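You operate a simulated robot arm through the tools that you are given. There is no shell and no other tool.

You run a simulated robot arm. Do the job below in one go: nothing can be reset, and whatever is moved stays where it is left.

## Task
Set the grey press as the job card says.
Fine: the card stands on the press table; it gives power, seal, cool and the ball lever.
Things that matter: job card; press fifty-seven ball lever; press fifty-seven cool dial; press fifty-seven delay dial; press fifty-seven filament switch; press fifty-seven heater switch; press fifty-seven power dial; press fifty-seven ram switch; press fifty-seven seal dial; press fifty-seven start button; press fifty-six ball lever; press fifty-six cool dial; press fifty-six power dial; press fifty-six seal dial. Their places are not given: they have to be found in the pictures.

It is judged by the outcome, as a careful person would: the job done as asked, and still so three seconds after it is handed in. It fails if anything else is knocked over, pushed out of place, dropped, spilled or broken. Lids that push on must go on centred and level and be pressed home; caps that screw on are set level and turned clockwise until they are tight.

## Robot
A 6-joint arm with a two-finger gripper, fixed in place. Base frame: the origin is at the foot of the arm, x ahead of it, y to its left, z up; the work surface is at about z = 74. Readings come in cm, degrees, newtons and seconds.
Its first joint turns from -166.0 to 166.0 degrees. Payload 2.45 kg.
Tool frame: the origin (TCP) lies between the finger pads and is the grasp point; the fingertips stand 2 cm ahead of it; z points along the fingers, y is the line along which they close. The gripper opens to 14 cm. The gripper's body begins 16.8 cm behind the TCP.
Orientation is that of the tool frame in the base frame, as a unit quaternion [x, y, z, w]. With the fingers straight down and closing along the base's y, the tool's x points along the base's -x, its y along +y and its z along -z.

## Interface
- The arm moves only by the tool apply_moves. Its argument "steps" is a list of rows, each a list of 3 entries, a list of its own where there are three numbers: the shift along the tool's x, y, z in cm, then the turn, a rotation vector about the tool's x, y, z in degrees, then the gripper command, from -1 (fully open) to 1 (shut), values between in proportion. In form: [[[dx, dy, dz], [rx, ry, rz], grip], ...]. A call has 1 to 20 rows; each row is the pose to reach, as a shift and turn from the pose commanded when the call began, along the tool's axes at that moment. A row lasts 0.2 s, in which the tool goes at most 5 cm and 8.6 degrees; a call with a longer step from one row to the next is refused whole, and so is a gripper value outside its range. A pose out of reach is approached as far as the arm can. The call stops where the force on the tool passes 90 N (or 10 N more than at its start, if that is more) or the arm is blocked; 0.2 s more then pass. Each finger travels about 4.5 cm/s and halts on what it meets, pressing with about 38 N; the grip force reading is that of the motor and also rises with nothing between the fingers. The clock runs only during rows and for 0.2 s after the last one: add rows that repeat a pose to give the fingers time. It gives the time, the measured TCP pose, the force on the tool (base axes), the opening and the grip force at its end, in the units of the frame above (readings bear some noise), with the torque about the TCP (base axes, N m) and any sound that the robot's microphone picked up.
- Cameras (640 x 400 px; columns grow to the right, rows downward): "scene" is fixed at [39.99, 49.97, 188.2]; the picture's right is [-0.65, -0.76, 0.00], its down [-0.54, 0.46, -0.71] and it looks along [0.54, -0.46, -0.71] (base axes); focal length 314 px, centre (320, 200). "wrist" rides on the gripper at [7.8, 1.1, -20.9] in the tool frame; the picture's right is [-0.14, 0.99, 0.00], its down [-0.92, -0.13, -0.37] and it looks along [-0.37, -0.05, 0.93] (tool axes); focal length 280 px, centre (320, 200).
- grab_frame(camera): a new picture of that camera. The clock stands still meanwhile.
- pixel_to_xyz(camera, pixels): for up to 12 pixels [column, row] of the newest picture of that camera ("zoom" is the newest enlarged one), the place [x, y, z] in the base frame of the surface seen there, good to about 0.2 cm. The clock stands still meanwhile.
- zoom(camera, box): a new picture of the part [left, top, right, bottom] of that camera's present view, enlarged. The clock stands still meanwhile.
- hand_in(): hands the job in; it is judged then, once.

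Leave the gripper open and the arm clear of the work at the hand-in unless told otherwise.

The tools are called after "Request:" as name(argument=value, ...) on one line, values as JSON. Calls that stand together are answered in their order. apply_moves: Moves the arm, as the interface text tells. Its arguments: {"type":"object","properties":{"steps":{"type":"array"}},"required":["steps"]} The other tools are called the same way: grab_frame (camera) takes a picture; pixel_to_xyz (camera, pixels) gives the place of the surface under pixels of a picture; zoom (camera, box) takes an enlarged picture of a part of a camera's view; hand_in () hands the job in.

At the start:

```text
time: 0.0
ee_pos: [56.52, -0.91, 158.84]
tcp_rot: [0.0, 1.0, 0.001, 0.0]
wrist_force: [-0.6, -0.2, -0.9]
wrist_torque: [0.0, -0.01, -0.03]
opening: 13.99
grip_force: 0.0
```

scene: 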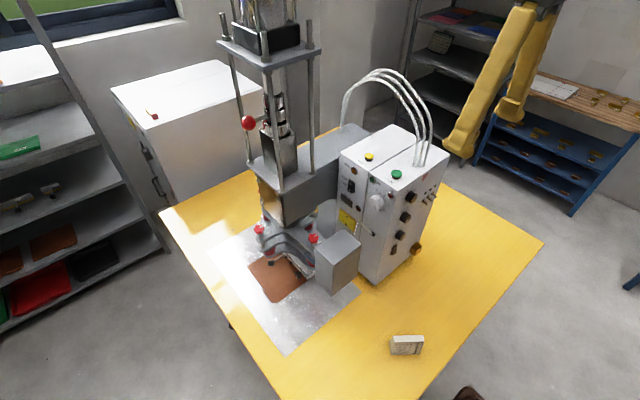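
wrist: 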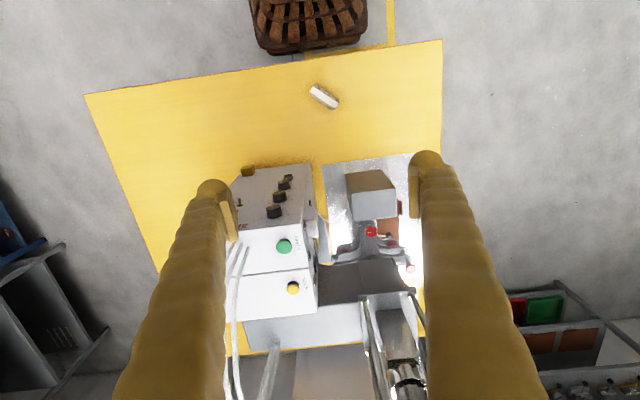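

I see a grey press on a yellow table, with a white control box carrying dials and a small card at about (406, 345) in the scene. I'll zoom in on the card and on the control box.

Request:
zoom(camera="scene", box=[375, 325, 439, 365])

Request:
zoom(camera="scene", box=[320, 120, 480, 290])

Request:
zoom(camera="wrist", box=[220, 140, 420, 320])

Request:
zoom(camera="scene", box=[220, 180, 380, 310])

```text
10.00 times, centred on (407, 345) of scene
```

zoom: 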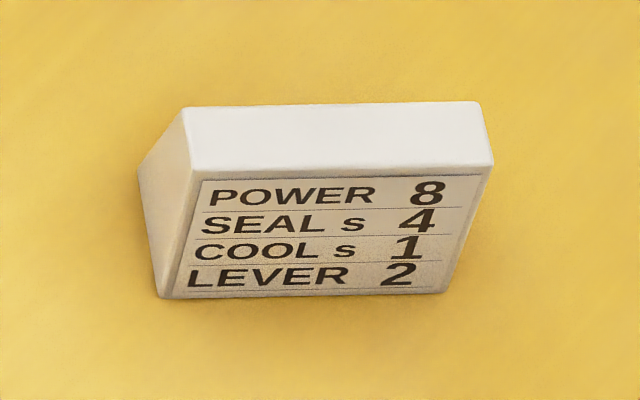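

```text
2.35 times, centred on (400, 205) of scene
```

zoom: 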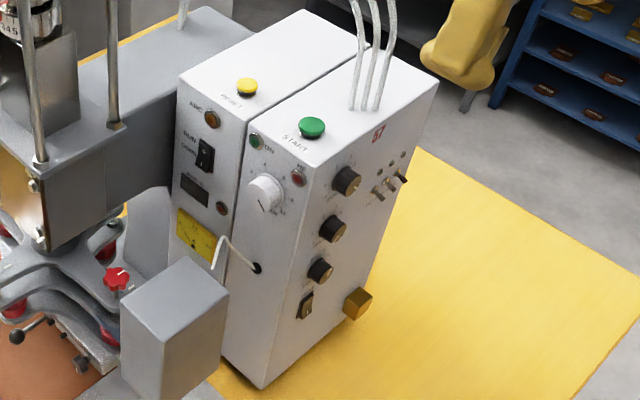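

```text
2.22 times, centred on (320, 230) of wrist
```

zoom: 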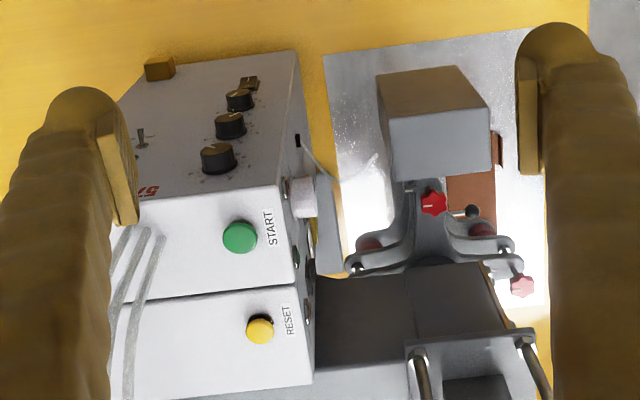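

```text
3.08 times, centred on (300, 245) of scene
```

zoom: 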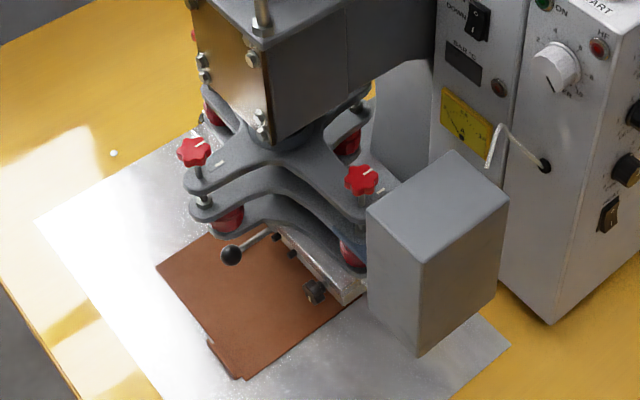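

The card reads POWER 8, SEAL s 4, COOL s 1, LEVER 2. The control box seems to bear a red "57". Next I look closer at the dials, the head levers, and the rest of the room for press fifty-six.

Request:
zoom(camera="scene", box=[390, 145, 454, 185])

Request:
zoom(camera="scene", box=[380, 180, 444, 220])

Request:
zoom(camera="scene", box=[360, 215, 424, 265])

Request:
zoom(camera="scene", box=[340, 170, 404, 220])

Request:
zoom(camera="scene", box=[220, 0, 380, 130])

Request:
zoom(camera="scene", box=[80, 40, 270, 210])

Request:
zoom(camera="scene", box=[230, 90, 310, 150])

Request:
zoom(camera="scene", box=[255, 215, 335, 275])

```text
10.00 times, centred on (422, 165) of scene
```

zoom: 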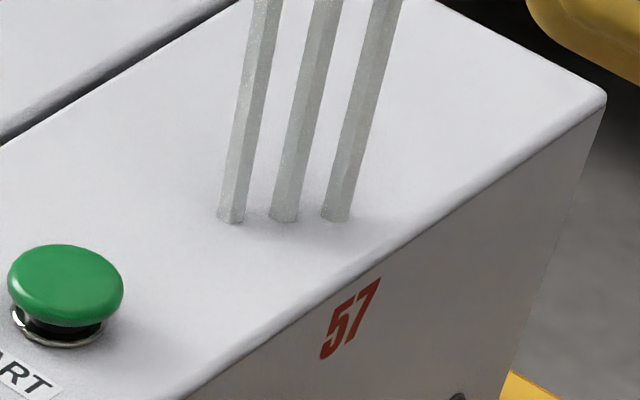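

```text
10.00 times, centred on (412, 200) of scene
```

zoom: 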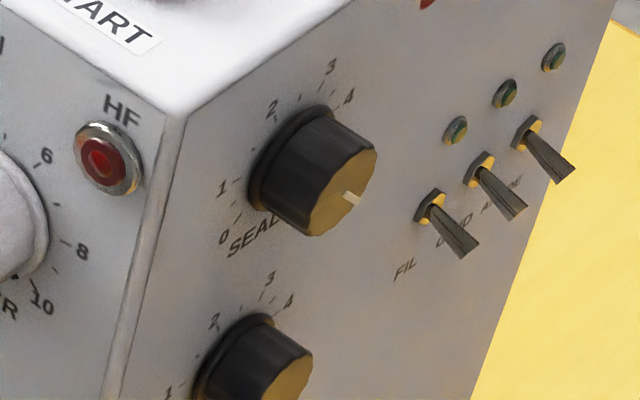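

```text
8.00 times, centred on (392, 240) of scene
```

zoom: 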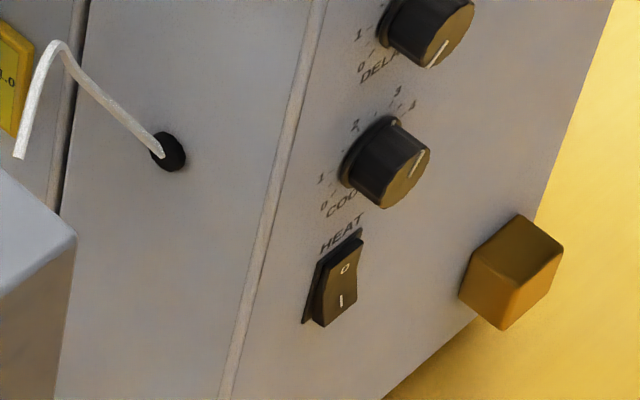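

```text
8.00 times, centred on (372, 195) of scene
```

zoom: 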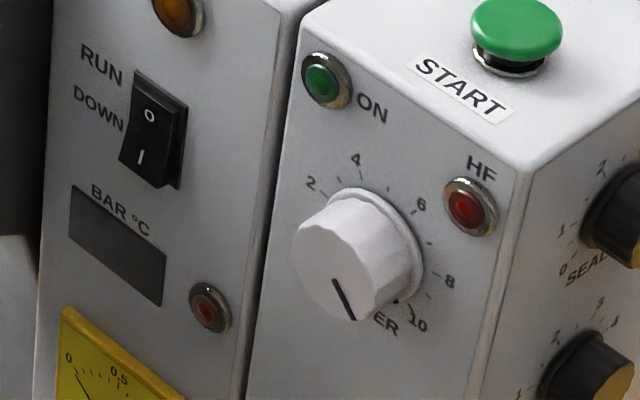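

```text
3.08 times, centred on (300, 65) of scene
```

zoom: 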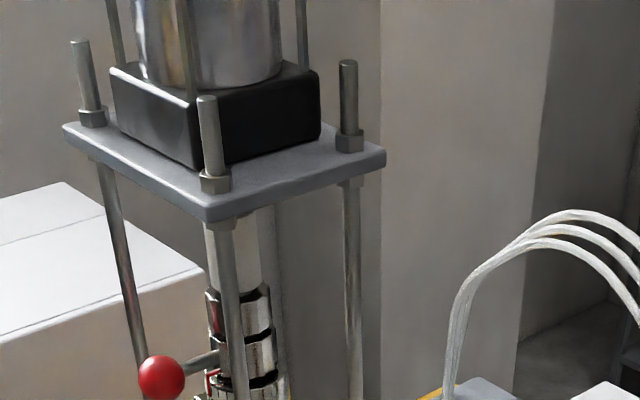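

```text
2.35 times, centred on (175, 125) of scene
```

zoom: 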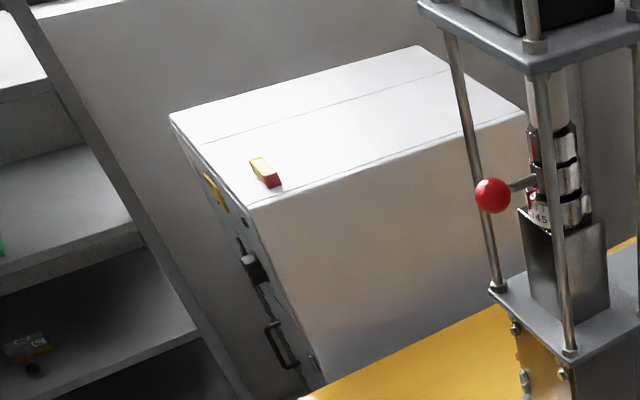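

```text
6.67 times, centred on (270, 120) of scene
```

zoom: 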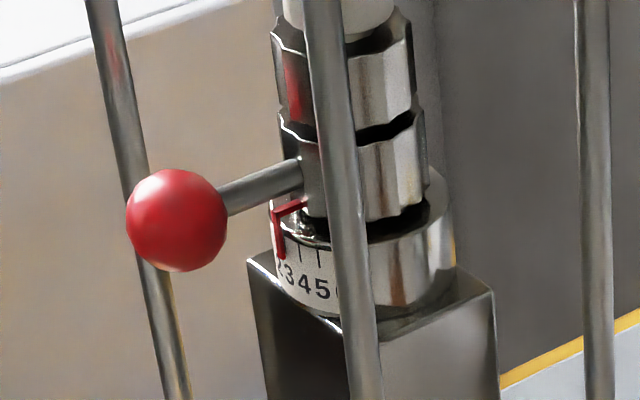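

```text
6.67 times, centred on (295, 245) of scene
```

zoom: 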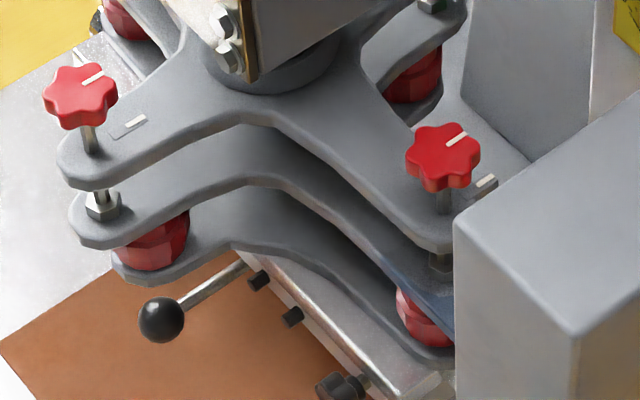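

Press 57's power dial (white) points past 10, with the seal, delay and cool dials on the right face. A red ball lever on the ram column has a scale of 2 3 4 5 6. I'll get 3D positions of the key parts.

Request:
grab_frame(camera="scene")

Request:
pixel_to_xyz(camera="scene", pixels=[[248, 123], [376, 204], [411, 198], [404, 217], [400, 236], [397, 174], [369, 157], [406, 345], [393, 249], [340, 258], [346, 246], [440, 170]])

Request:
pixel_to_xyz(camera="scene", pixels=[[340, 160], [388, 126], [436, 157], [387, 188], [381, 283], [362, 278], [364, 175], [220, 40], [276, 58], [320, 50], [270, 132], [285, 180]])

```text
taken
```

scene: 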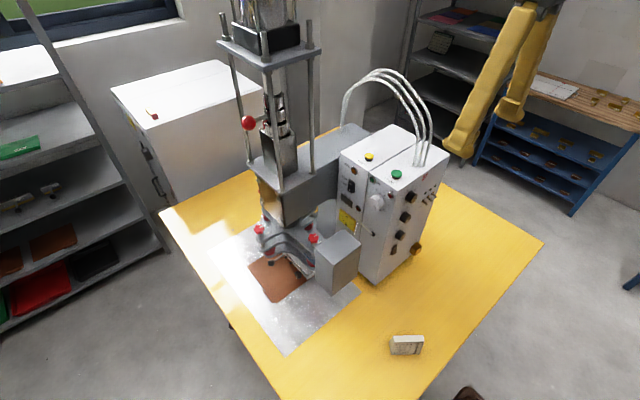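

```text
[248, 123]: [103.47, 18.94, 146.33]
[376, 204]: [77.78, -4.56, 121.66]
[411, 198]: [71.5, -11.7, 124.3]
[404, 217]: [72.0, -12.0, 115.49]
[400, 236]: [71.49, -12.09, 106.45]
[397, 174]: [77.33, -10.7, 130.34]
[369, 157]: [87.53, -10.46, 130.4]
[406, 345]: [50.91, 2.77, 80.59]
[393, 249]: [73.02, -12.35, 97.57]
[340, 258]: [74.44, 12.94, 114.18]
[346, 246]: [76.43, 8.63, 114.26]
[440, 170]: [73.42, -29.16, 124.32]
```

```text
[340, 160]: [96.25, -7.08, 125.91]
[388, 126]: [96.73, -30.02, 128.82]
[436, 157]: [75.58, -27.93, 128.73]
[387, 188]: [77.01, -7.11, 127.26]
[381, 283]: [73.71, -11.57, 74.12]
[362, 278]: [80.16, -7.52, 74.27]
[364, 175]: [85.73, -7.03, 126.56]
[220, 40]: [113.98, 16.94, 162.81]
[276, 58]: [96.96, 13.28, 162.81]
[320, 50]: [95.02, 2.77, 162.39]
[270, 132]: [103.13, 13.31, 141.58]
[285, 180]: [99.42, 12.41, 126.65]
```

The box's power dial faces +y and the seal, delay and cool dials face the arm (-x). I'll zoom closely on the lever scale and each dial.

Request:
zoom(camera="scene", box=[256, 112, 304, 142])

Request:
zoom(camera="scene", box=[360, 185, 400, 220])

Request:
zoom(camera="scene", box=[395, 180, 427, 210])

Request:
zoom(camera="scene", box=[388, 222, 420, 252])

Request:
zoom(camera="wrist", box=[220, 150, 340, 240])

Request:
zoom(camera="wrist", box=[340, 280, 440, 400])

```text
13.33 times, centred on (280, 127) of scene
```

zoom: 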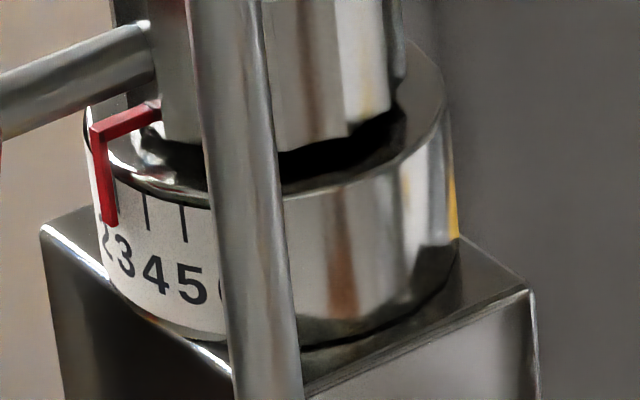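

```text
11.43 times, centred on (380, 202) of scene
```

zoom: 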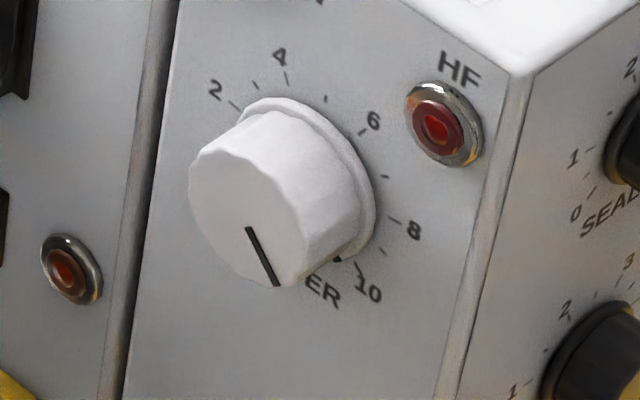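

```text
13.33 times, centred on (411, 195) of scene
```

zoom: 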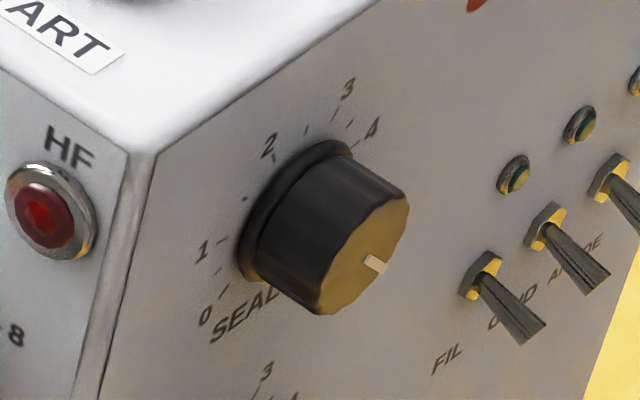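

```text
13.33 times, centred on (404, 237) of scene
```

zoom: 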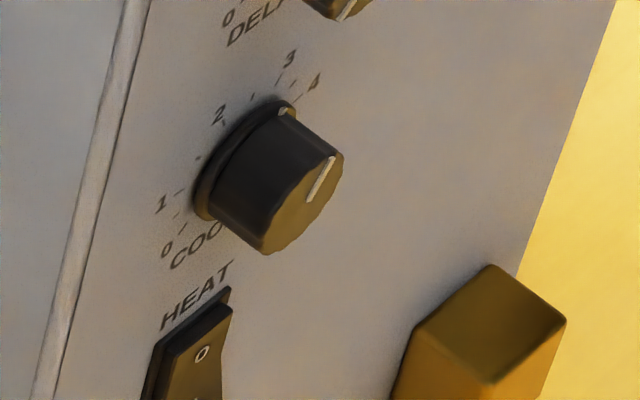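

```text
4.44 times, centred on (280, 195) of wrist
```

zoom: 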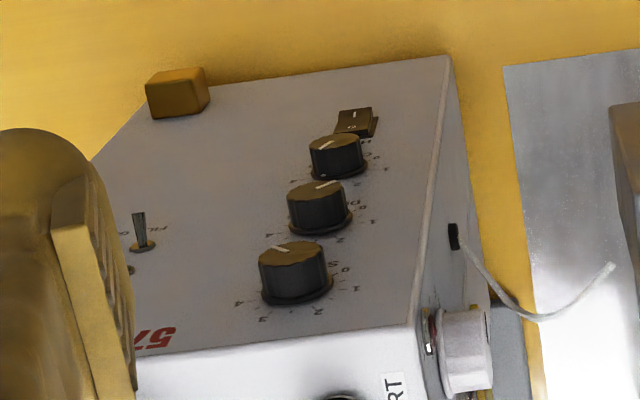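

```text
3.33 times, centred on (390, 340) of wrist
```

zoom: 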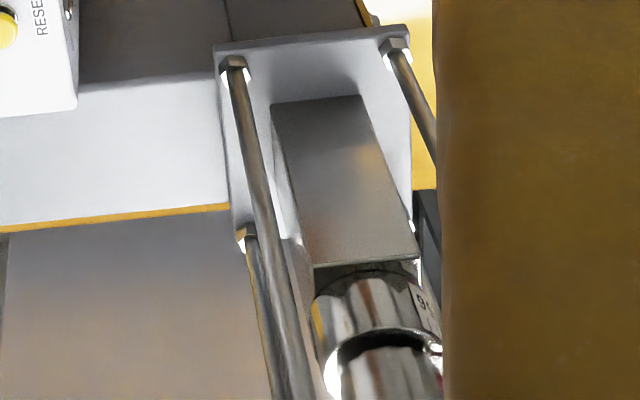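

The dial scales are partly hidden from here, so I'll tilt the tool up towards the panel (the TCP stays around x≈55) for a straight wrist-camera view. I'll do the first 45° in place.

Request:
apply_moves(steps=[[[0, 0, 0], [0, -8, 0], -1], [[0, 0, 0], [0, -16, 0], -1], [[0, 0, 0], [0, -24, 0], -1], [[0, 0, 0], [0, -32, 0], -1], [[0, 0, 0], [0, -40, 0], -1], [[0, 0, 0], [0, -45, 0], -1]])

Request:
grab_frame(camera="wrist")

Request:
grab_frame(camera="scene")

```text
time: 1.4
ee_pos: [56.68, -0.79, 158.84]
tcp_rot: [0.0, 0.924, 0.001, 0.383]
wrist_force: [-1.0, 0.3, 0.2]
wrist_torque: [0.03, 0.03, 0.02]
opening: 13.99
grip_force: 0.2
```

```text
taken
```

wrist: 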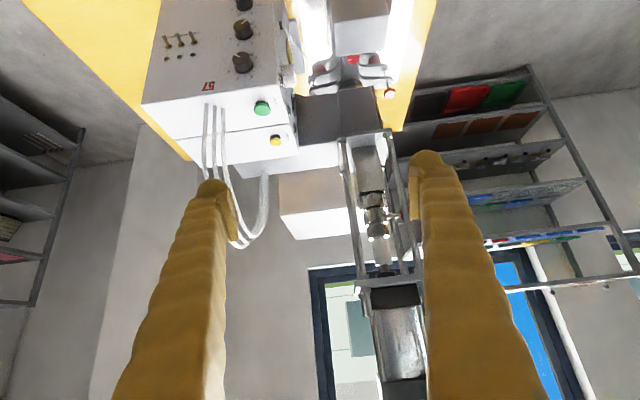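

```text
taken
```

scene: 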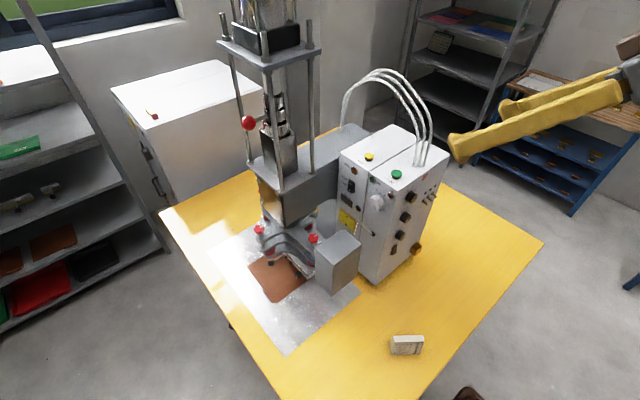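

The tilt works, and I can see the panel upside-down at top-left. I'll zoom in on the lever collar, then lower the TCP to panel height while finishing the tilt to horizontal.

Request:
zoom(camera="wrist", box=[330, 160, 420, 280])

Request:
apply_moves(steps=[[[2.5, 0, 1], [0, 0, 0], -1], [[5, 0, 2], [0, -5, 0], -1], [[8, -1, 4], [0, -10, 0], -1], [[11, -2, 6], [0, -15, 0], -1], [[14, -4, 8], [0, -20, 0], -1], [[17, -6, 10], [0, -25, 0], -1], [[19, -8, 13], [0, -30, 0], -1], [[21, -10, 15], [0, -36, 0], -1], [[23, -11, 17], [0, -42, 0], -1], [[25, -11.2, 18], [0, -45, 0], -1]])

Request:
grab_frame(camera="wrist")

Request:
grab_frame(camera="scene")

```text
3.33 times, centred on (375, 220) of wrist
```

zoom: 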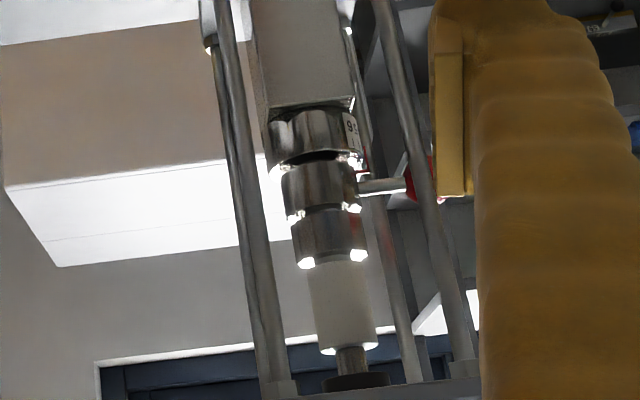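

```text
time: 3.6
ee_pos: [54.0, -13.78, 133.98]
tcp_rot: [0.001, 0.709, 0.0, 0.705]
wrist_force: [0.3, -0.1, -0.1]
wrist_torque: [-0.01, -0.01, 0.02]
opening: 14.04
grip_force: 0.1
out of reach, approached as far as the arm can: row 9, 10
```

```text
taken
```

wrist: 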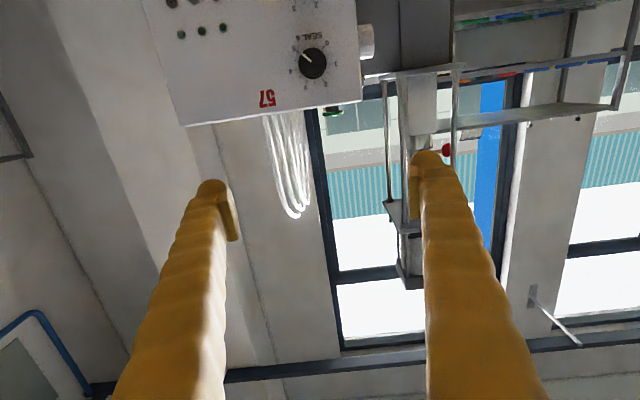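

```text
taken
```

scene: 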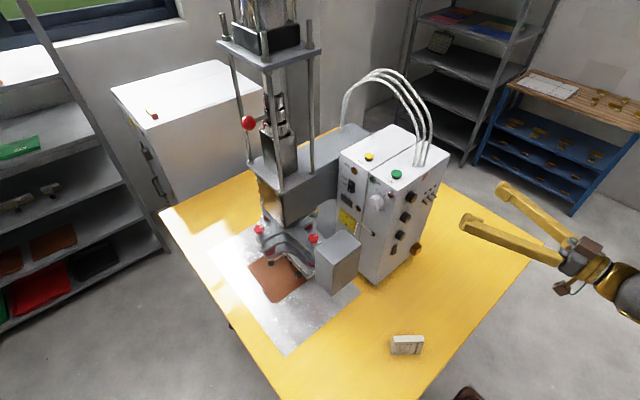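

The arm can't come nearer than x≈54 with the tool horizontal. The seal dial is visible at (312, 63) in the wrist view, upside-down. I'll zoom there, then lower the tool to face the dials.

Request:
zoom(camera="wrist", box=[240, 0, 400, 120])

Request:
apply_moves(steps=[[[4, 0, 2], [0, 0, 0], -1], [[8, 0, 4], [0, 4, 0], -1], [[12, 0, 5], [0, 8, 0], -1], [[15, 0, 5], [0, 12, 0], -1], [[18, 1, 5], [0, 18, 0], -1]])

Request:
grab_frame(camera="wrist")

```text
3.33 times, centred on (320, 60) of wrist
```

zoom: 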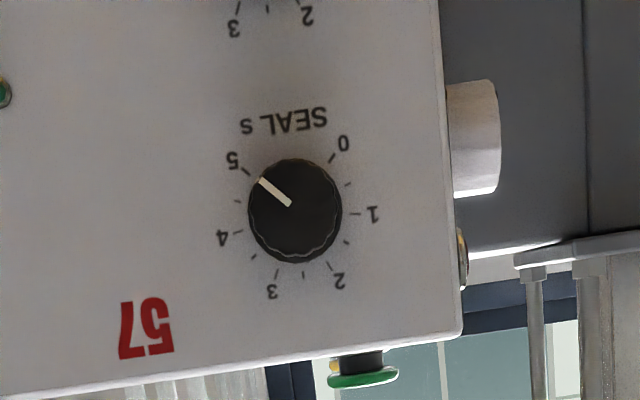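

```text
time: 4.8
ee_pos: [61.42, -13.88, 118.34]
tcp_rot: [0.0, 0.811, 0.001, 0.586]
wrist_force: [0.6, -0.2, 0.0]
wrist_torque: [0.0, -0.01, -0.02]
opening: 13.98
grip_force: 0.1
out of reach, approached as far as the arm can: row 1, 2, 3, 4, 5
```

```text
taken
```

wrist: 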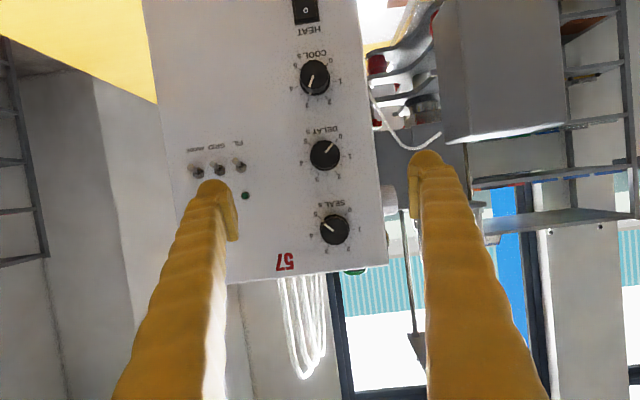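

Now the whole panel is in view. I'll zoom on each dial for accurate readings and query positions.

Request:
zoom(camera="wrist", box=[296, 200, 376, 260])

Request:
pixel_to_xyz(camera="zoom", pixels=[[320, 240], [220, 240], [420, 240], [300, 330], [300, 130], [275, 215]])

Request:
zoom(camera="wrist", box=[276, 45, 356, 105])

Request:
zoom(camera="wrist", box=[284, 125, 364, 185])

Request:
pixel_to_xyz(camera="wrist", pixels=[[335, 229], [325, 155], [315, 76], [300, 229], [375, 229], [335, 255], [300, 120], [360, 120], [238, 165], [196, 172], [330, 195], [320, 120]])

```text
6.67 times, centred on (336, 230) of wrist
```

zoom: 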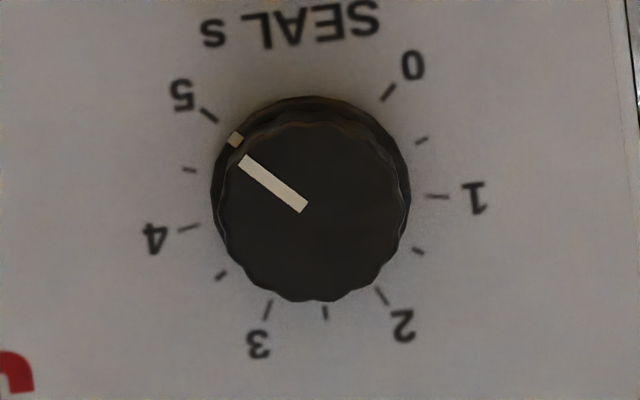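

```text
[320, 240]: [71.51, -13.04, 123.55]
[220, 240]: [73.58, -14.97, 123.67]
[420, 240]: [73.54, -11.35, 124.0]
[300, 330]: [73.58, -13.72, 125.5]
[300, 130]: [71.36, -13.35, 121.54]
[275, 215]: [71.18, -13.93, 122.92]
```

```text
6.67 times, centred on (316, 75) of wrist
```

zoom: 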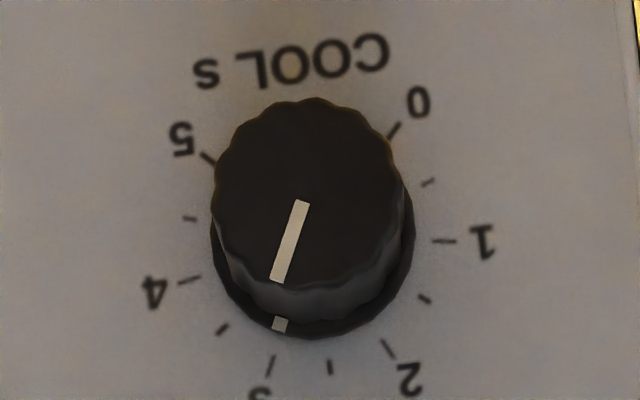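

```text
6.67 times, centred on (324, 155) of wrist
```

zoom: 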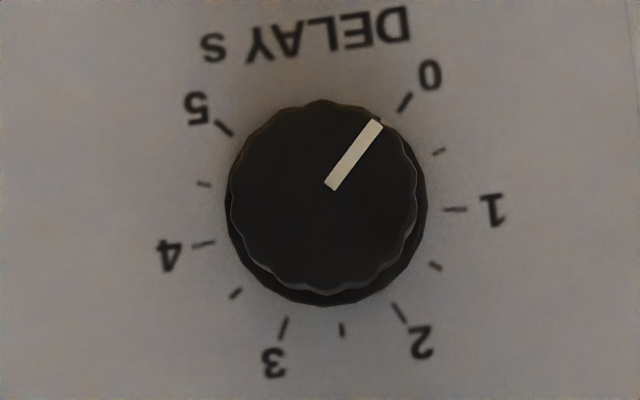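

```text
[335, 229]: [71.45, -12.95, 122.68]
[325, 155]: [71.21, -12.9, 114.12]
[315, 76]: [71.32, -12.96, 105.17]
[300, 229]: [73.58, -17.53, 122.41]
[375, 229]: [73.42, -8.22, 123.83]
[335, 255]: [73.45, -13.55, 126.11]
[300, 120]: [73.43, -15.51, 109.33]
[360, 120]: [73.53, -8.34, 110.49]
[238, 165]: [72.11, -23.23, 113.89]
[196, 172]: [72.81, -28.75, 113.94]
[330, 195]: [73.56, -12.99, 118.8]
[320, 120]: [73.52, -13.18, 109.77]
```

Both scales run 0–5 over 270° (54° per unit). Seal reads about 5 and cool about 3. The panel plane is at x≈73.5 and the knob fronts at x≈71.4. Before touching anything I want to know where press 56 might be, so I'll check the coordinates of the surroundings.

Request:
pixel_to_xyz(camera="scene", pixels=[[80, 200], [20, 100], [180, 90], [560, 130], [590, 200], [470, 50], [630, 285], [466, 395], [543, 242], [160, 212], [280, 398], [420, 390]])

Request:
zoom(camera="scene", box=[480, 0, 640, 130])

Request:
zoom(camera="scene", box=[100, 60, 180, 210])

```text
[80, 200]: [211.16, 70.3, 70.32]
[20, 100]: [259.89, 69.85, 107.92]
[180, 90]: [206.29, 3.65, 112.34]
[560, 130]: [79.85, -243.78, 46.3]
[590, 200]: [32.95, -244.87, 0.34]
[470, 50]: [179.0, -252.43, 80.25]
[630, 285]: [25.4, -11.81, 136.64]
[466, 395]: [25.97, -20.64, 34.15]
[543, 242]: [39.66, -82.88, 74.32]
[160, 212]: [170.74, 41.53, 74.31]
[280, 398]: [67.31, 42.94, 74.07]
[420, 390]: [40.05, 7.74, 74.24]
```

```text
3.08 times, centred on (560, 65) of scene
```

zoom: 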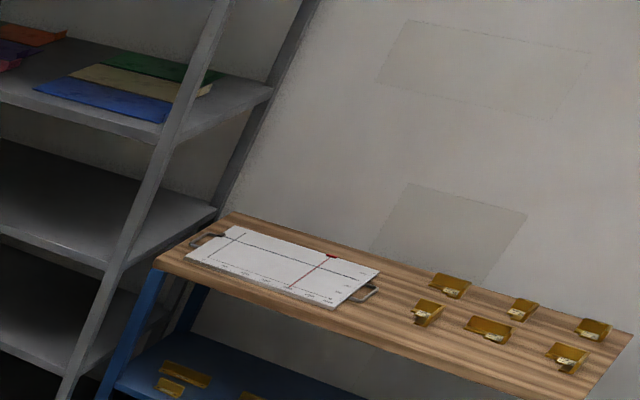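

```text
2.67 times, centred on (140, 135) of scene
```

zoom: 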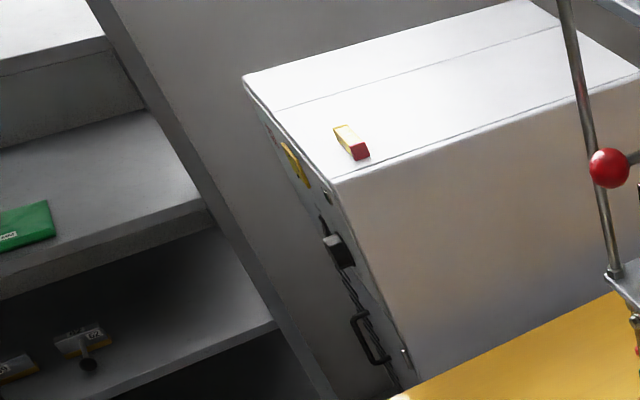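

Everything else in view is over 2 m away. I'll raise the tool 30 cm, then yaw it to point towards -y (which the power dial needs anyway), and look at what's on that side. I'll also query the grey block near the power dial.

Request:
pixel_to_xyz(camera="scene", pixels=[[317, 248], [343, 231], [359, 244], [333, 264], [330, 290], [376, 204], [374, 198], [384, 204], [378, 210], [392, 207], [345, 185], [355, 235]])

Request:
apply_moves(steps=[[[-4.5, 0, -1.5], [0, 0, 0], -1], [[-9, 0, -3], [0, 0, 0], -1], [[-13.5, 0, -4.5], [0, 0, 0], -1], [[-18, 0, -6], [0, 0, 0], -1], [[-22.5, 0, -7.5], [0, 0, 0], -1], [[-27, 0, -9], [0, 0, 0], -1], [[-30, 0, -10], [0, 0, 0], -1]])

Request:
apply_moves(steps=[[[0, 0, 0], [7.6, 0, 2.5], -1], [[0, 0, 0], [15.2, 0, 5], -1], [[0, 0, 0], [22.8, 0, 7.5], -1], [[0, 0, 0], [30.4, 0, 10], -1], [[0, 0, 0], [38, 0, 12.5], -1], [[0, 0, 0], [45.6, 0, 15], -1], [[0, 0, 0], [53.2, 0, 17.5], -1], [[0, 0, 0], [60.8, 0, 20], -1], [[0, 0, 0], [68.4, 0, 22.5], -1], [[0, 0, 0], [76, 0, 25], -1], [[0, 0, 0], [83.6, 0, 27.5], -1], [[0, 0, 0], [85.5, 0, 28.1], -1]])

Request:
grab_frame(camera="wrist")

Request:
grab_frame(camera="scene")

```text
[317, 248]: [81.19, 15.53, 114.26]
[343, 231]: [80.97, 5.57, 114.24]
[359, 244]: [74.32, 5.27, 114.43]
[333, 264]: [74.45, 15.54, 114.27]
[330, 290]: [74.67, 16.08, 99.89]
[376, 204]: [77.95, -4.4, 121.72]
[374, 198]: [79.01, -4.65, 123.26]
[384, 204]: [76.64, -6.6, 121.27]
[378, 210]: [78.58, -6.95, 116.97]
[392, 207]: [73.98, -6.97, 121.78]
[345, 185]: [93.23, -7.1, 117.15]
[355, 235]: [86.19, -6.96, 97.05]
```

```text
time: 6.4
ee_pos: [60.93, -13.86, 150.45]
tcp_rot: [0.0, 0.808, -0.001, 0.589]
wrist_force: [0.2, -0.2, -0.3]
wrist_torque: [0.0, 0.01, 0.01]
opening: 13.97
grip_force: 0.0
```

```text
time: 9.0
ee_pos: [61.19, -13.9, 150.08]
tcp_rot: [0.574, 0.572, -0.413, 0.416]
wrist_force: [-0.4, 0.0, -1.0]
wrist_torque: [0.04, -0.02, 0.04]
opening: 14.01
grip_force: 0.0
out of reach, approached as far as the arm can: row 2, 3
```

```text
taken
```

wrist: 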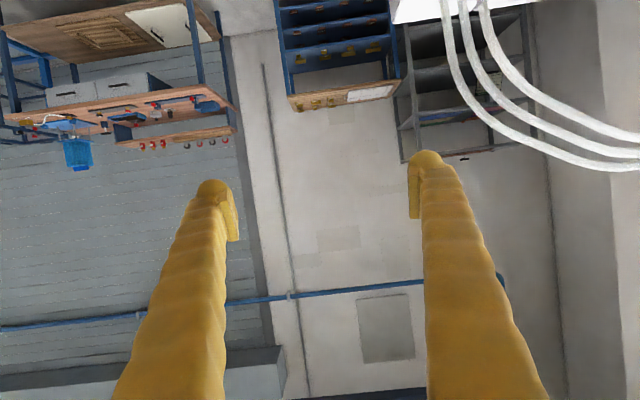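

```text
taken
```

scene: 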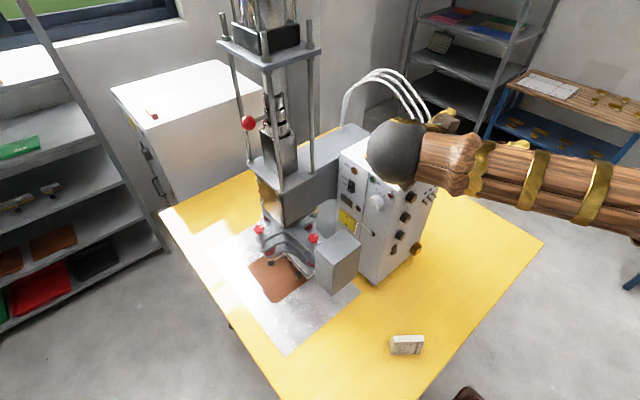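

No press on the -y side, only benches. I'll yaw about 60° further to look behind the arm.

Request:
apply_moves(steps=[[[0, 0, 0], [7.6, 0, 2.5], -1], [[0, 0, 0], [15.2, 0, 5], -1], [[0, 0, 0], [22.8, 0, 7.5], -1], [[0, 0, 0], [30.4, 0, 10], -1], [[0, 0, 0], [38, 0, 12.5], -1], [[0, 0, 0], [45.6, 0, 15], -1], [[0, 0, 0], [53.2, 0, 17.5], -1], [[0, 0, 0], [60.8, 0, 20], -1]])

Request:
grab_frame(camera="wrist")

Request:
grab_frame(camera="scene")

```text
time: 10.8
ee_pos: [53.2, -30.16, 128.55]
tcp_rot: [0.81, 0.228, -0.512, 0.174]
wrist_force: [0.2, 0.5, 0.8]
wrist_torque: [0.03, -0.08, 0.04]
opening: 14.01
grip_force: 0.1
out of reach, approached as far as the arm can: row 3, 4, 5, 6, 7, 8
```

```text
taken
```

wrist: 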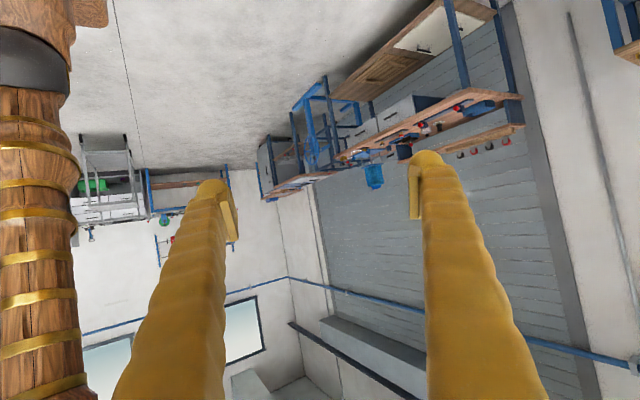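

```text
taken
```

scene: 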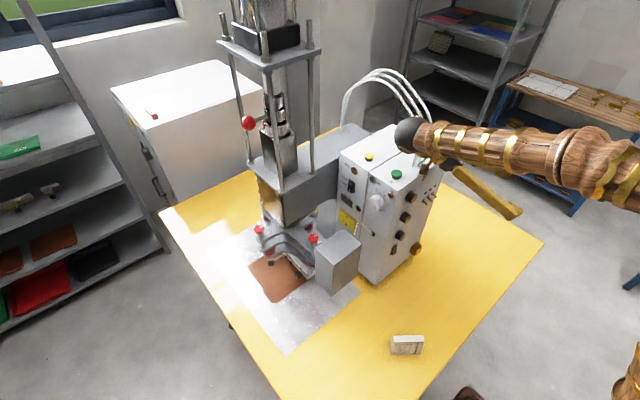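

The further yaw was out of reach, so the arm drifted to (53, -30, 128) without contact. No other press is visible behind either, so the grey press is the "57" one in front of me. I'll go back to pointing -y at (61, -14, 150).

Request:
apply_moves(steps=[[[-1.7, -1, -2.9], [-6.8, 0.4, -3.1], -1], [[-3.4, -2, -5.8], [-13.6, 0.7, -6.2], -1], [[-5.1, -3, -8.7], [-20.4, 1.1, -9.4], -1], [[-6.8, -4.1, -11.6], [-27.2, 1.4, -12.5], -1], [[-8.4, -5.1, -14.4], [-34, 1.8, -15.6], -1], [[-10.1, -6.2, -17.3], [-40.9, 2.2, -18.7], -1], [[-11.8, -7.2, -20.2], [-47.7, 2.5, -21.8], -1], [[-13.5, -8.2, -23.1], [-54.5, 2.9, -25], -1]])

Request:
grab_frame(camera="wrist")

```text
time: 12.6
ee_pos: [61.48, -14.53, 149.45]
tcp_rot: [0.585, 0.604, -0.357, 0.407]
wrist_force: [0.9, 0.4, -0.3]
wrist_torque: [-0.04, 0.0, -0.05]
opening: 13.99
grip_force: 0.2
```

```text
taken
```

wrist: 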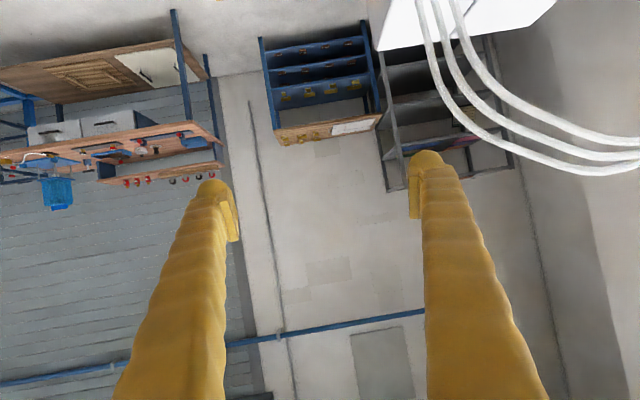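

I'm pointing towards -y again. Now I'll shift to about (78, 12, 140), so the wrist camera faces the power dial on the box's +y side.

Request:
apply_moves(steps=[[[2.8, 2.5, -2.7], [0, 0, 0], -1], [[5.7, 5, -5.4], [0, 0, 0], -1], [[8.5, 7.5, -8.1], [0, 0, 0], -1], [[11.4, 10, -10.8], [0, 0, 0], -1], [[14.2, 12.6, -13.5], [0, 0, 0], -1], [[17.1, 15.1, -16.2], [0, 0, 0], -1], [[19.9, 17.6, -18.9], [0, 0, 0], -1]])

Request:
grab_frame(camera="wrist")

Request:
grab_frame(camera="scene")

```text
time: 14.2
ee_pos: [78.32, 11.91, 140.08]
tcp_rot: [0.587, 0.603, -0.356, 0.406]
wrist_force: [0.4, 0.2, 1.0]
wrist_torque: [0.12, 0.0, 0.07]
opening: 14.0
grip_force: 0.1
```

```text
taken
```

wrist: 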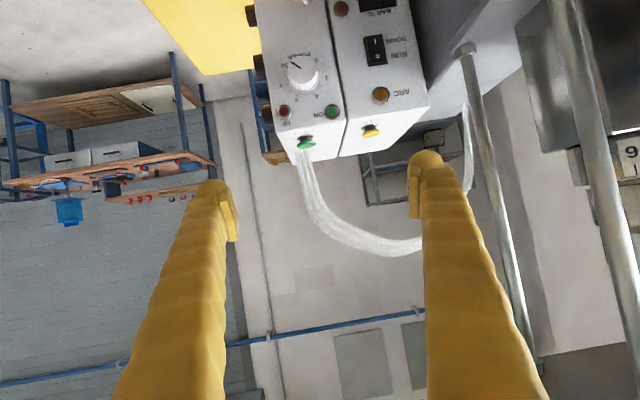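

```text
taken
```

scene: 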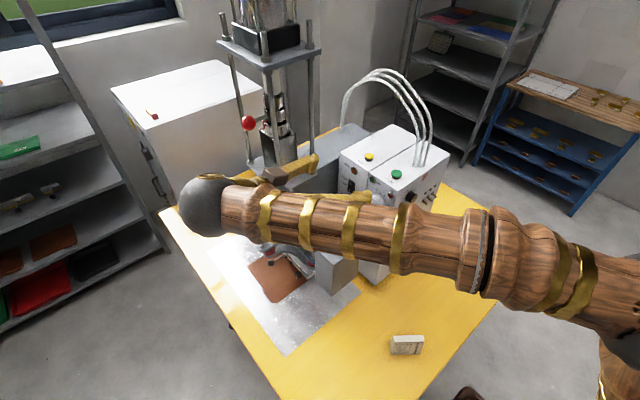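

The power dial is at about (300, 72). I'll zoom to read it and get exact positions.

Request:
zoom(camera="wrist", box=[260, 40, 340, 100])

Request:
pixel_to_xyz(camera="zoom", pixels=[[320, 200], [340, 240], [300, 240], [280, 280], [380, 250], [220, 200], [320, 330], [260, 150]])

Request:
pixel_to_xyz(camera="wrist", pixels=[[300, 72], [285, 111], [333, 111], [468, 50], [560, 40], [255, 60]])

```text
6.67 times, centred on (300, 70) of wrist
```

zoom: 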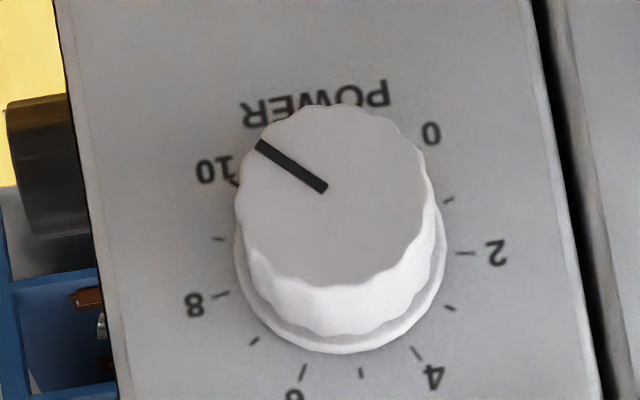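

```text
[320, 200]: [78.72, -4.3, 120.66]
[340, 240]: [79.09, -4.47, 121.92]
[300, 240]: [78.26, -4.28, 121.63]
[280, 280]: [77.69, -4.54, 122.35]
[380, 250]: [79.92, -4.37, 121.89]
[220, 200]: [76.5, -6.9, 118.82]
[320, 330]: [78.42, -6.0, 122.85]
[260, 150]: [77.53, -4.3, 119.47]
```

```text
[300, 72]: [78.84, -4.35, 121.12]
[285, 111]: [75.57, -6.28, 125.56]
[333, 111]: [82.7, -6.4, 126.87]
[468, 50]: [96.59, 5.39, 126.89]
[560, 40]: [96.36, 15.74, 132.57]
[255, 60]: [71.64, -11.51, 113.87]
```

The power knob's centre is at about (79.0, -4.35, 120.5), diameter about 4 cm, pointing to about 9.9. It needs about -50° (27° per unit) to reach 8. The grey block (top z=114.3) lies under the approach line, so the camera must ride above the gripper. That means rolling the tool 180° about its own axis, which I'll test here in steps.

Request:
apply_moves(steps=[[[0, 0, 0], [0, 0, 8], -1], [[0, 0, 0], [0, 0, 16], -1], [[0, 0, 0], [0, 0, 24], -1], [[0, 0, 0], [0, 0, 32], -1], [[0, 0, 0], [0, 0, 40], -1], [[0, 0, 0], [0, 0, 48], -1], [[0, 0, 0], [0, 0, 56], -1]])

```text
time: 15.8
ee_pos: [78.25, 11.66, 140.3]
tcp_rot: [0.802, 0.256, -0.123, 0.525]
wrist_force: [0.7, 0.0, 0.0]
wrist_torque: [0.02, 0.01, 0.04]
opening: 14.02
grip_force: 0.0
```

The roll works with no trouble, so I'll continue it.

Request:
apply_moves(steps=[[[0, 0, 0], [0, 0, 8], -1], [[0, 0, 0], [0, 0, 16], -1], [[0, 0, 0], [0, 0, 24], -1], [[0, 0, 0], [0, 0, 32], -1], [[0, 0, 0], [0, 0, 40], -1], [[0, 0, 0], [0, 0, 48], -1], [[0, 0, 0], [0, 0, 56], -1], [[0, 0, 0], [0, 0, 64], -1]])

```text
time: 17.0
ee_pos: [93.31, 11.75, 156.91]
tcp_rot: [0.845, -0.019, 0.062, 0.531]
wrist_force: [-40.2, 2.2, 0.2]
wrist_torque: [0.28, 2.92, 1.59]
opening: 13.98
grip_force: 0.0
out of reach, approached as far as the arm can: row 1, 2, 3, 4, 5, 6
stopped in row 6: the force on the tool passed its limit at 215 N (the readings are from after the stop); the commanded pose is now the measured one
```

The roll hit a joint limit. The arm drifted to (93, 12, 157) and pressed on something at 215 N. I'll look at the state before moving.

Request:
grab_frame(camera="scene")

Request:
grab_frame(camera="wrist")

```text
taken
```

scene: 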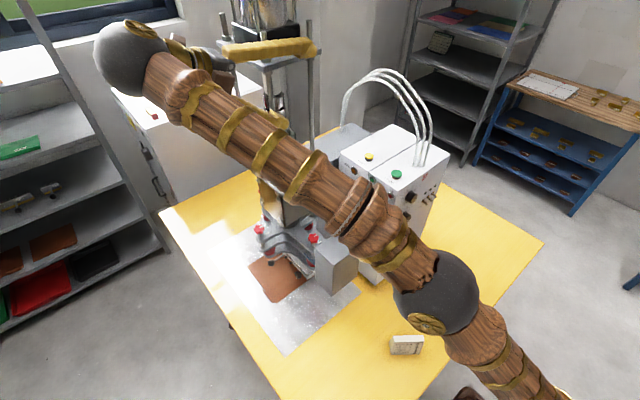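

```text
taken
```

wrist: 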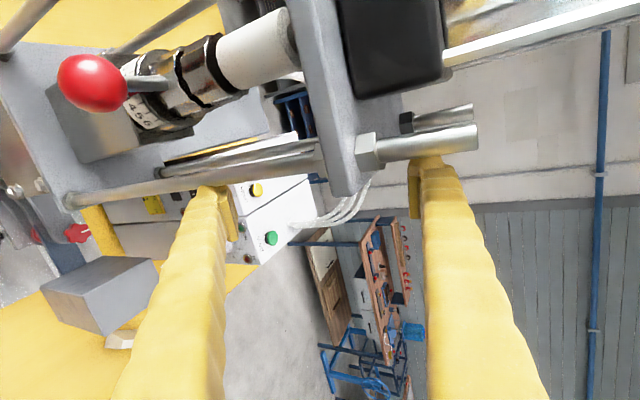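

The upper finger is resting against the press's top plate. The frame seems unmoved. I'll back straight off along -x (roughly tool -x) while unrolling gently.

Request:
apply_moves(steps=[[[-2, 0.2, -0.2], [0, 0, 0], -1], [[-5, 0.5, -0.4], [0, 0, 0], -1], [[-8, 0.8, -0.7], [0, 0, -6], -1], [[-12, 1.2, -1.0], [0, 0, -13], -1], [[-15, 1.5, -1.3], [0, 0, -20], -1]])

Request:
grab_frame(camera="scene")

Request:
grab_frame(camera="wrist")

```text
time: 18.2
ee_pos: [78.23, 11.68, 156.49]
tcp_rot: [0.835, 0.129, -0.03, 0.534]
wrist_force: [0.1, 0.2, 0.1]
wrist_torque: [-0.09, 0.04, -0.1]
opening: 13.99
grip_force: 0.1
out of reach, approached as far as the arm can: row 1, 2, 3, 4
```

```text
taken
```

scene: 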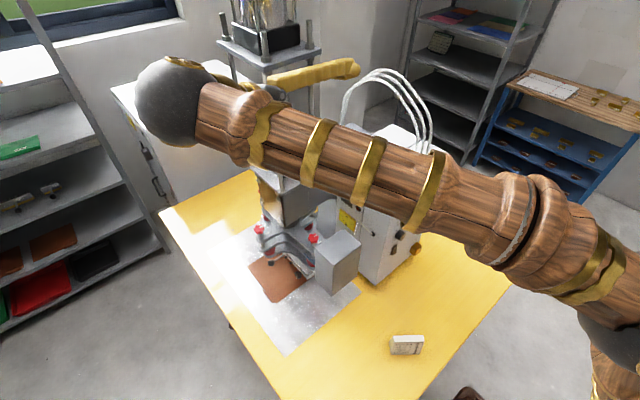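

```text
taken
```

wrist: 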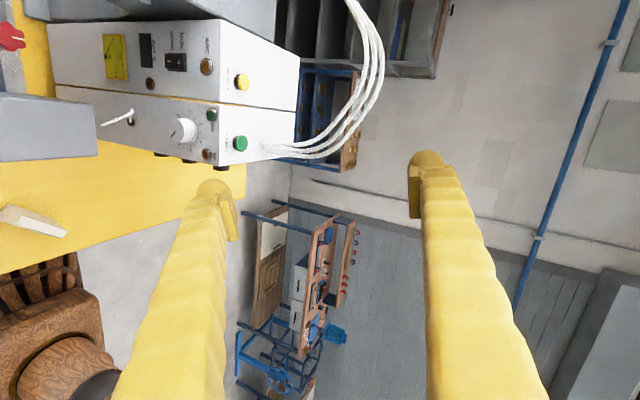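

I'm clear of the press. Rolling further in that direction is not possible, so I'll move to a freer spot around (70, 10, 150), unroll to camera-down, and then test the other roll direction in small, checked chunks.

Request:
apply_moves(steps=[[[-1.4, -1.3, 0.7], [0, 0, -8], -1], [[-2.8, -2.6, 1.5], [0, 0, -16], -1], [[-4.2, -3.9, 2.2], [0, 0, -24], -1], [[-5.6, -5.2, 2.9], [0, 0, -32], -1], [[-7, -6.5, 3.6], [0, 0, -40], -1], [[-7, -6.5, 3.6], [0, 0, -48], -1], [[-7, -6.5, 3.6], [0, 0, -56], -1], [[-7, -6.5, 3.6], [0, 0, -64], -1], [[-7, -6.5, 3.6], [0, 0, -72], -1], [[-7, -6.5, 3.6], [0, 0, -79], -1]])

Request:
apply_moves(steps=[[[0, 0, 0], [0, 0, -8], -1], [[0, 0, 0], [0, 0, -16], -1], [[0, 0, 0], [0, 0, -24], -1], [[0, 0, 0], [0, 0, -32], -1], [[0, 0, 0], [0, 0, -40], -1]])

```text
time: 20.4
ee_pos: [70.48, 9.78, 150.75]
tcp_rot: [0.563, 0.63, -0.364, 0.392]
wrist_force: [-0.1, -0.1, 0.4]
wrist_torque: [0.0, -0.03, -0.02]
opening: 13.98
grip_force: 0.0
```

```text
time: 21.6
ee_pos: [70.42, 9.69, 150.73]
tcp_rot: [0.312, 0.785, -0.476, 0.245]
wrist_force: [0.1, -0.6, 0.3]
wrist_torque: [0.03, -0.02, 0.04]
opening: 14.02
grip_force: 0.0
```

The negative roll is fine so far at -40°. I'll continue in moderate chunks.

Request:
apply_moves(steps=[[[0, 0, 0], [0, 0, -8], -1], [[0, 0, 0], [0, 0, -16], -1], [[0, 0, 0], [0, 0, -24], -1], [[0, 0, 0], [0, 0, -32], -1], [[0, 0, 0], [0, 0, -40], -1], [[0, 0, 0], [0, 0, -48], -1]])

Request:
apply_moves(steps=[[[0, 0, 0], [0, 0, -8], -1], [[0, 0, 0], [0, 0, -16], -1], [[0, 0, 0], [0, 0, -24], -1], [[0, 0, 0], [0, 0, -32], -1]])

```text
time: 23.0
ee_pos: [70.43, 9.75, 150.69]
tcp_rot: [-0.033, 0.844, -0.534, 0.03]
wrist_force: [0.1, 0.7, 0.2]
wrist_torque: [0.04, -0.01, 0.01]
opening: 14.01
grip_force: 0.1
```

```text
time: 24.0
ee_pos: [70.44, 9.78, 150.74]
tcp_rot: [-0.266, 0.802, -0.522, -0.118]
wrist_force: [0.8, -0.7, 0.6]
wrist_torque: [-0.01, -0.05, -0.01]
opening: 13.99
grip_force: 0.1
```

Now at about -120° with no problem. I'll go on towards -180° and a bit beyond.

Request:
apply_moves(steps=[[[0, 0, 0], [0, 0, -8], -1], [[0, 0, 0], [0, 0, -16], -1], [[0, 0, 0], [0, 0, -24], -1], [[0, 0, 0], [0, 0, -32], -1], [[0, 0, 0], [0, 0, -40], -1]])

Request:
apply_moves(steps=[[[0, 0, 0], [0, 0, -8], -1], [[0, 0, 0], [0, 0, -16], -1], [[0, 0, 0], [0, 0, -24], -1], [[0, 0, 0], [0, 0, -32], -1], [[0, 0, 0], [0, 0, -40], -1]])

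Request:
grab_frame(camera="wrist")

Request:
grab_frame(camera="scene")

```text
time: 25.2
ee_pos: [70.54, 9.72, 150.87]
tcp_rot: [-0.523, 0.663, -0.45, -0.29]
wrist_force: [0.4, -0.2, 0.0]
wrist_torque: [-0.03, -0.01, 0.02]
opening: 14.03
grip_force: 0.1
```

```text
time: 26.4
ee_pos: [70.51, 9.78, 150.7]
tcp_rot: [0.72, -0.443, 0.324, 0.425]
wrist_force: [-0.3, -0.3, 0.3]
wrist_torque: [0.01, 0.02, 0.03]
opening: 14.01
grip_force: 0.0
```

```text
taken
```

wrist: 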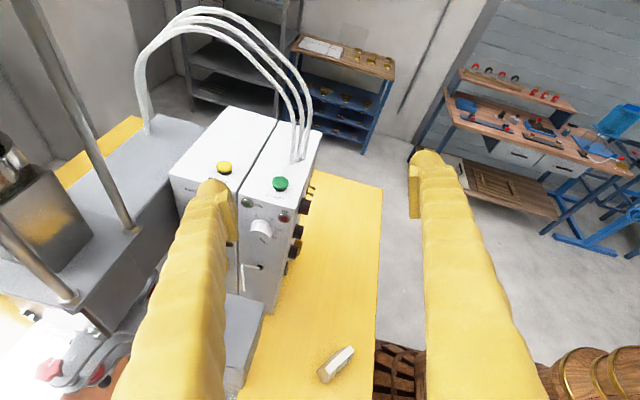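

```text
taken
```

scene: 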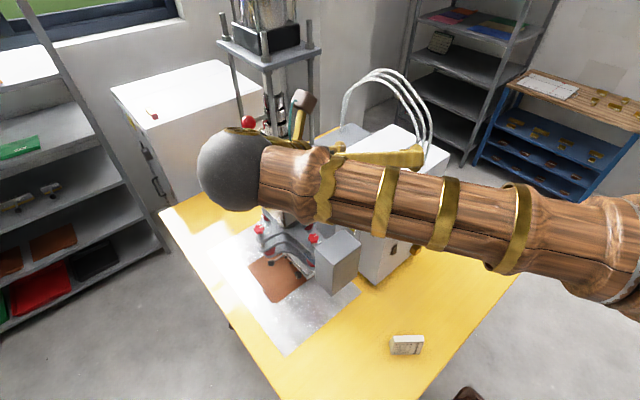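

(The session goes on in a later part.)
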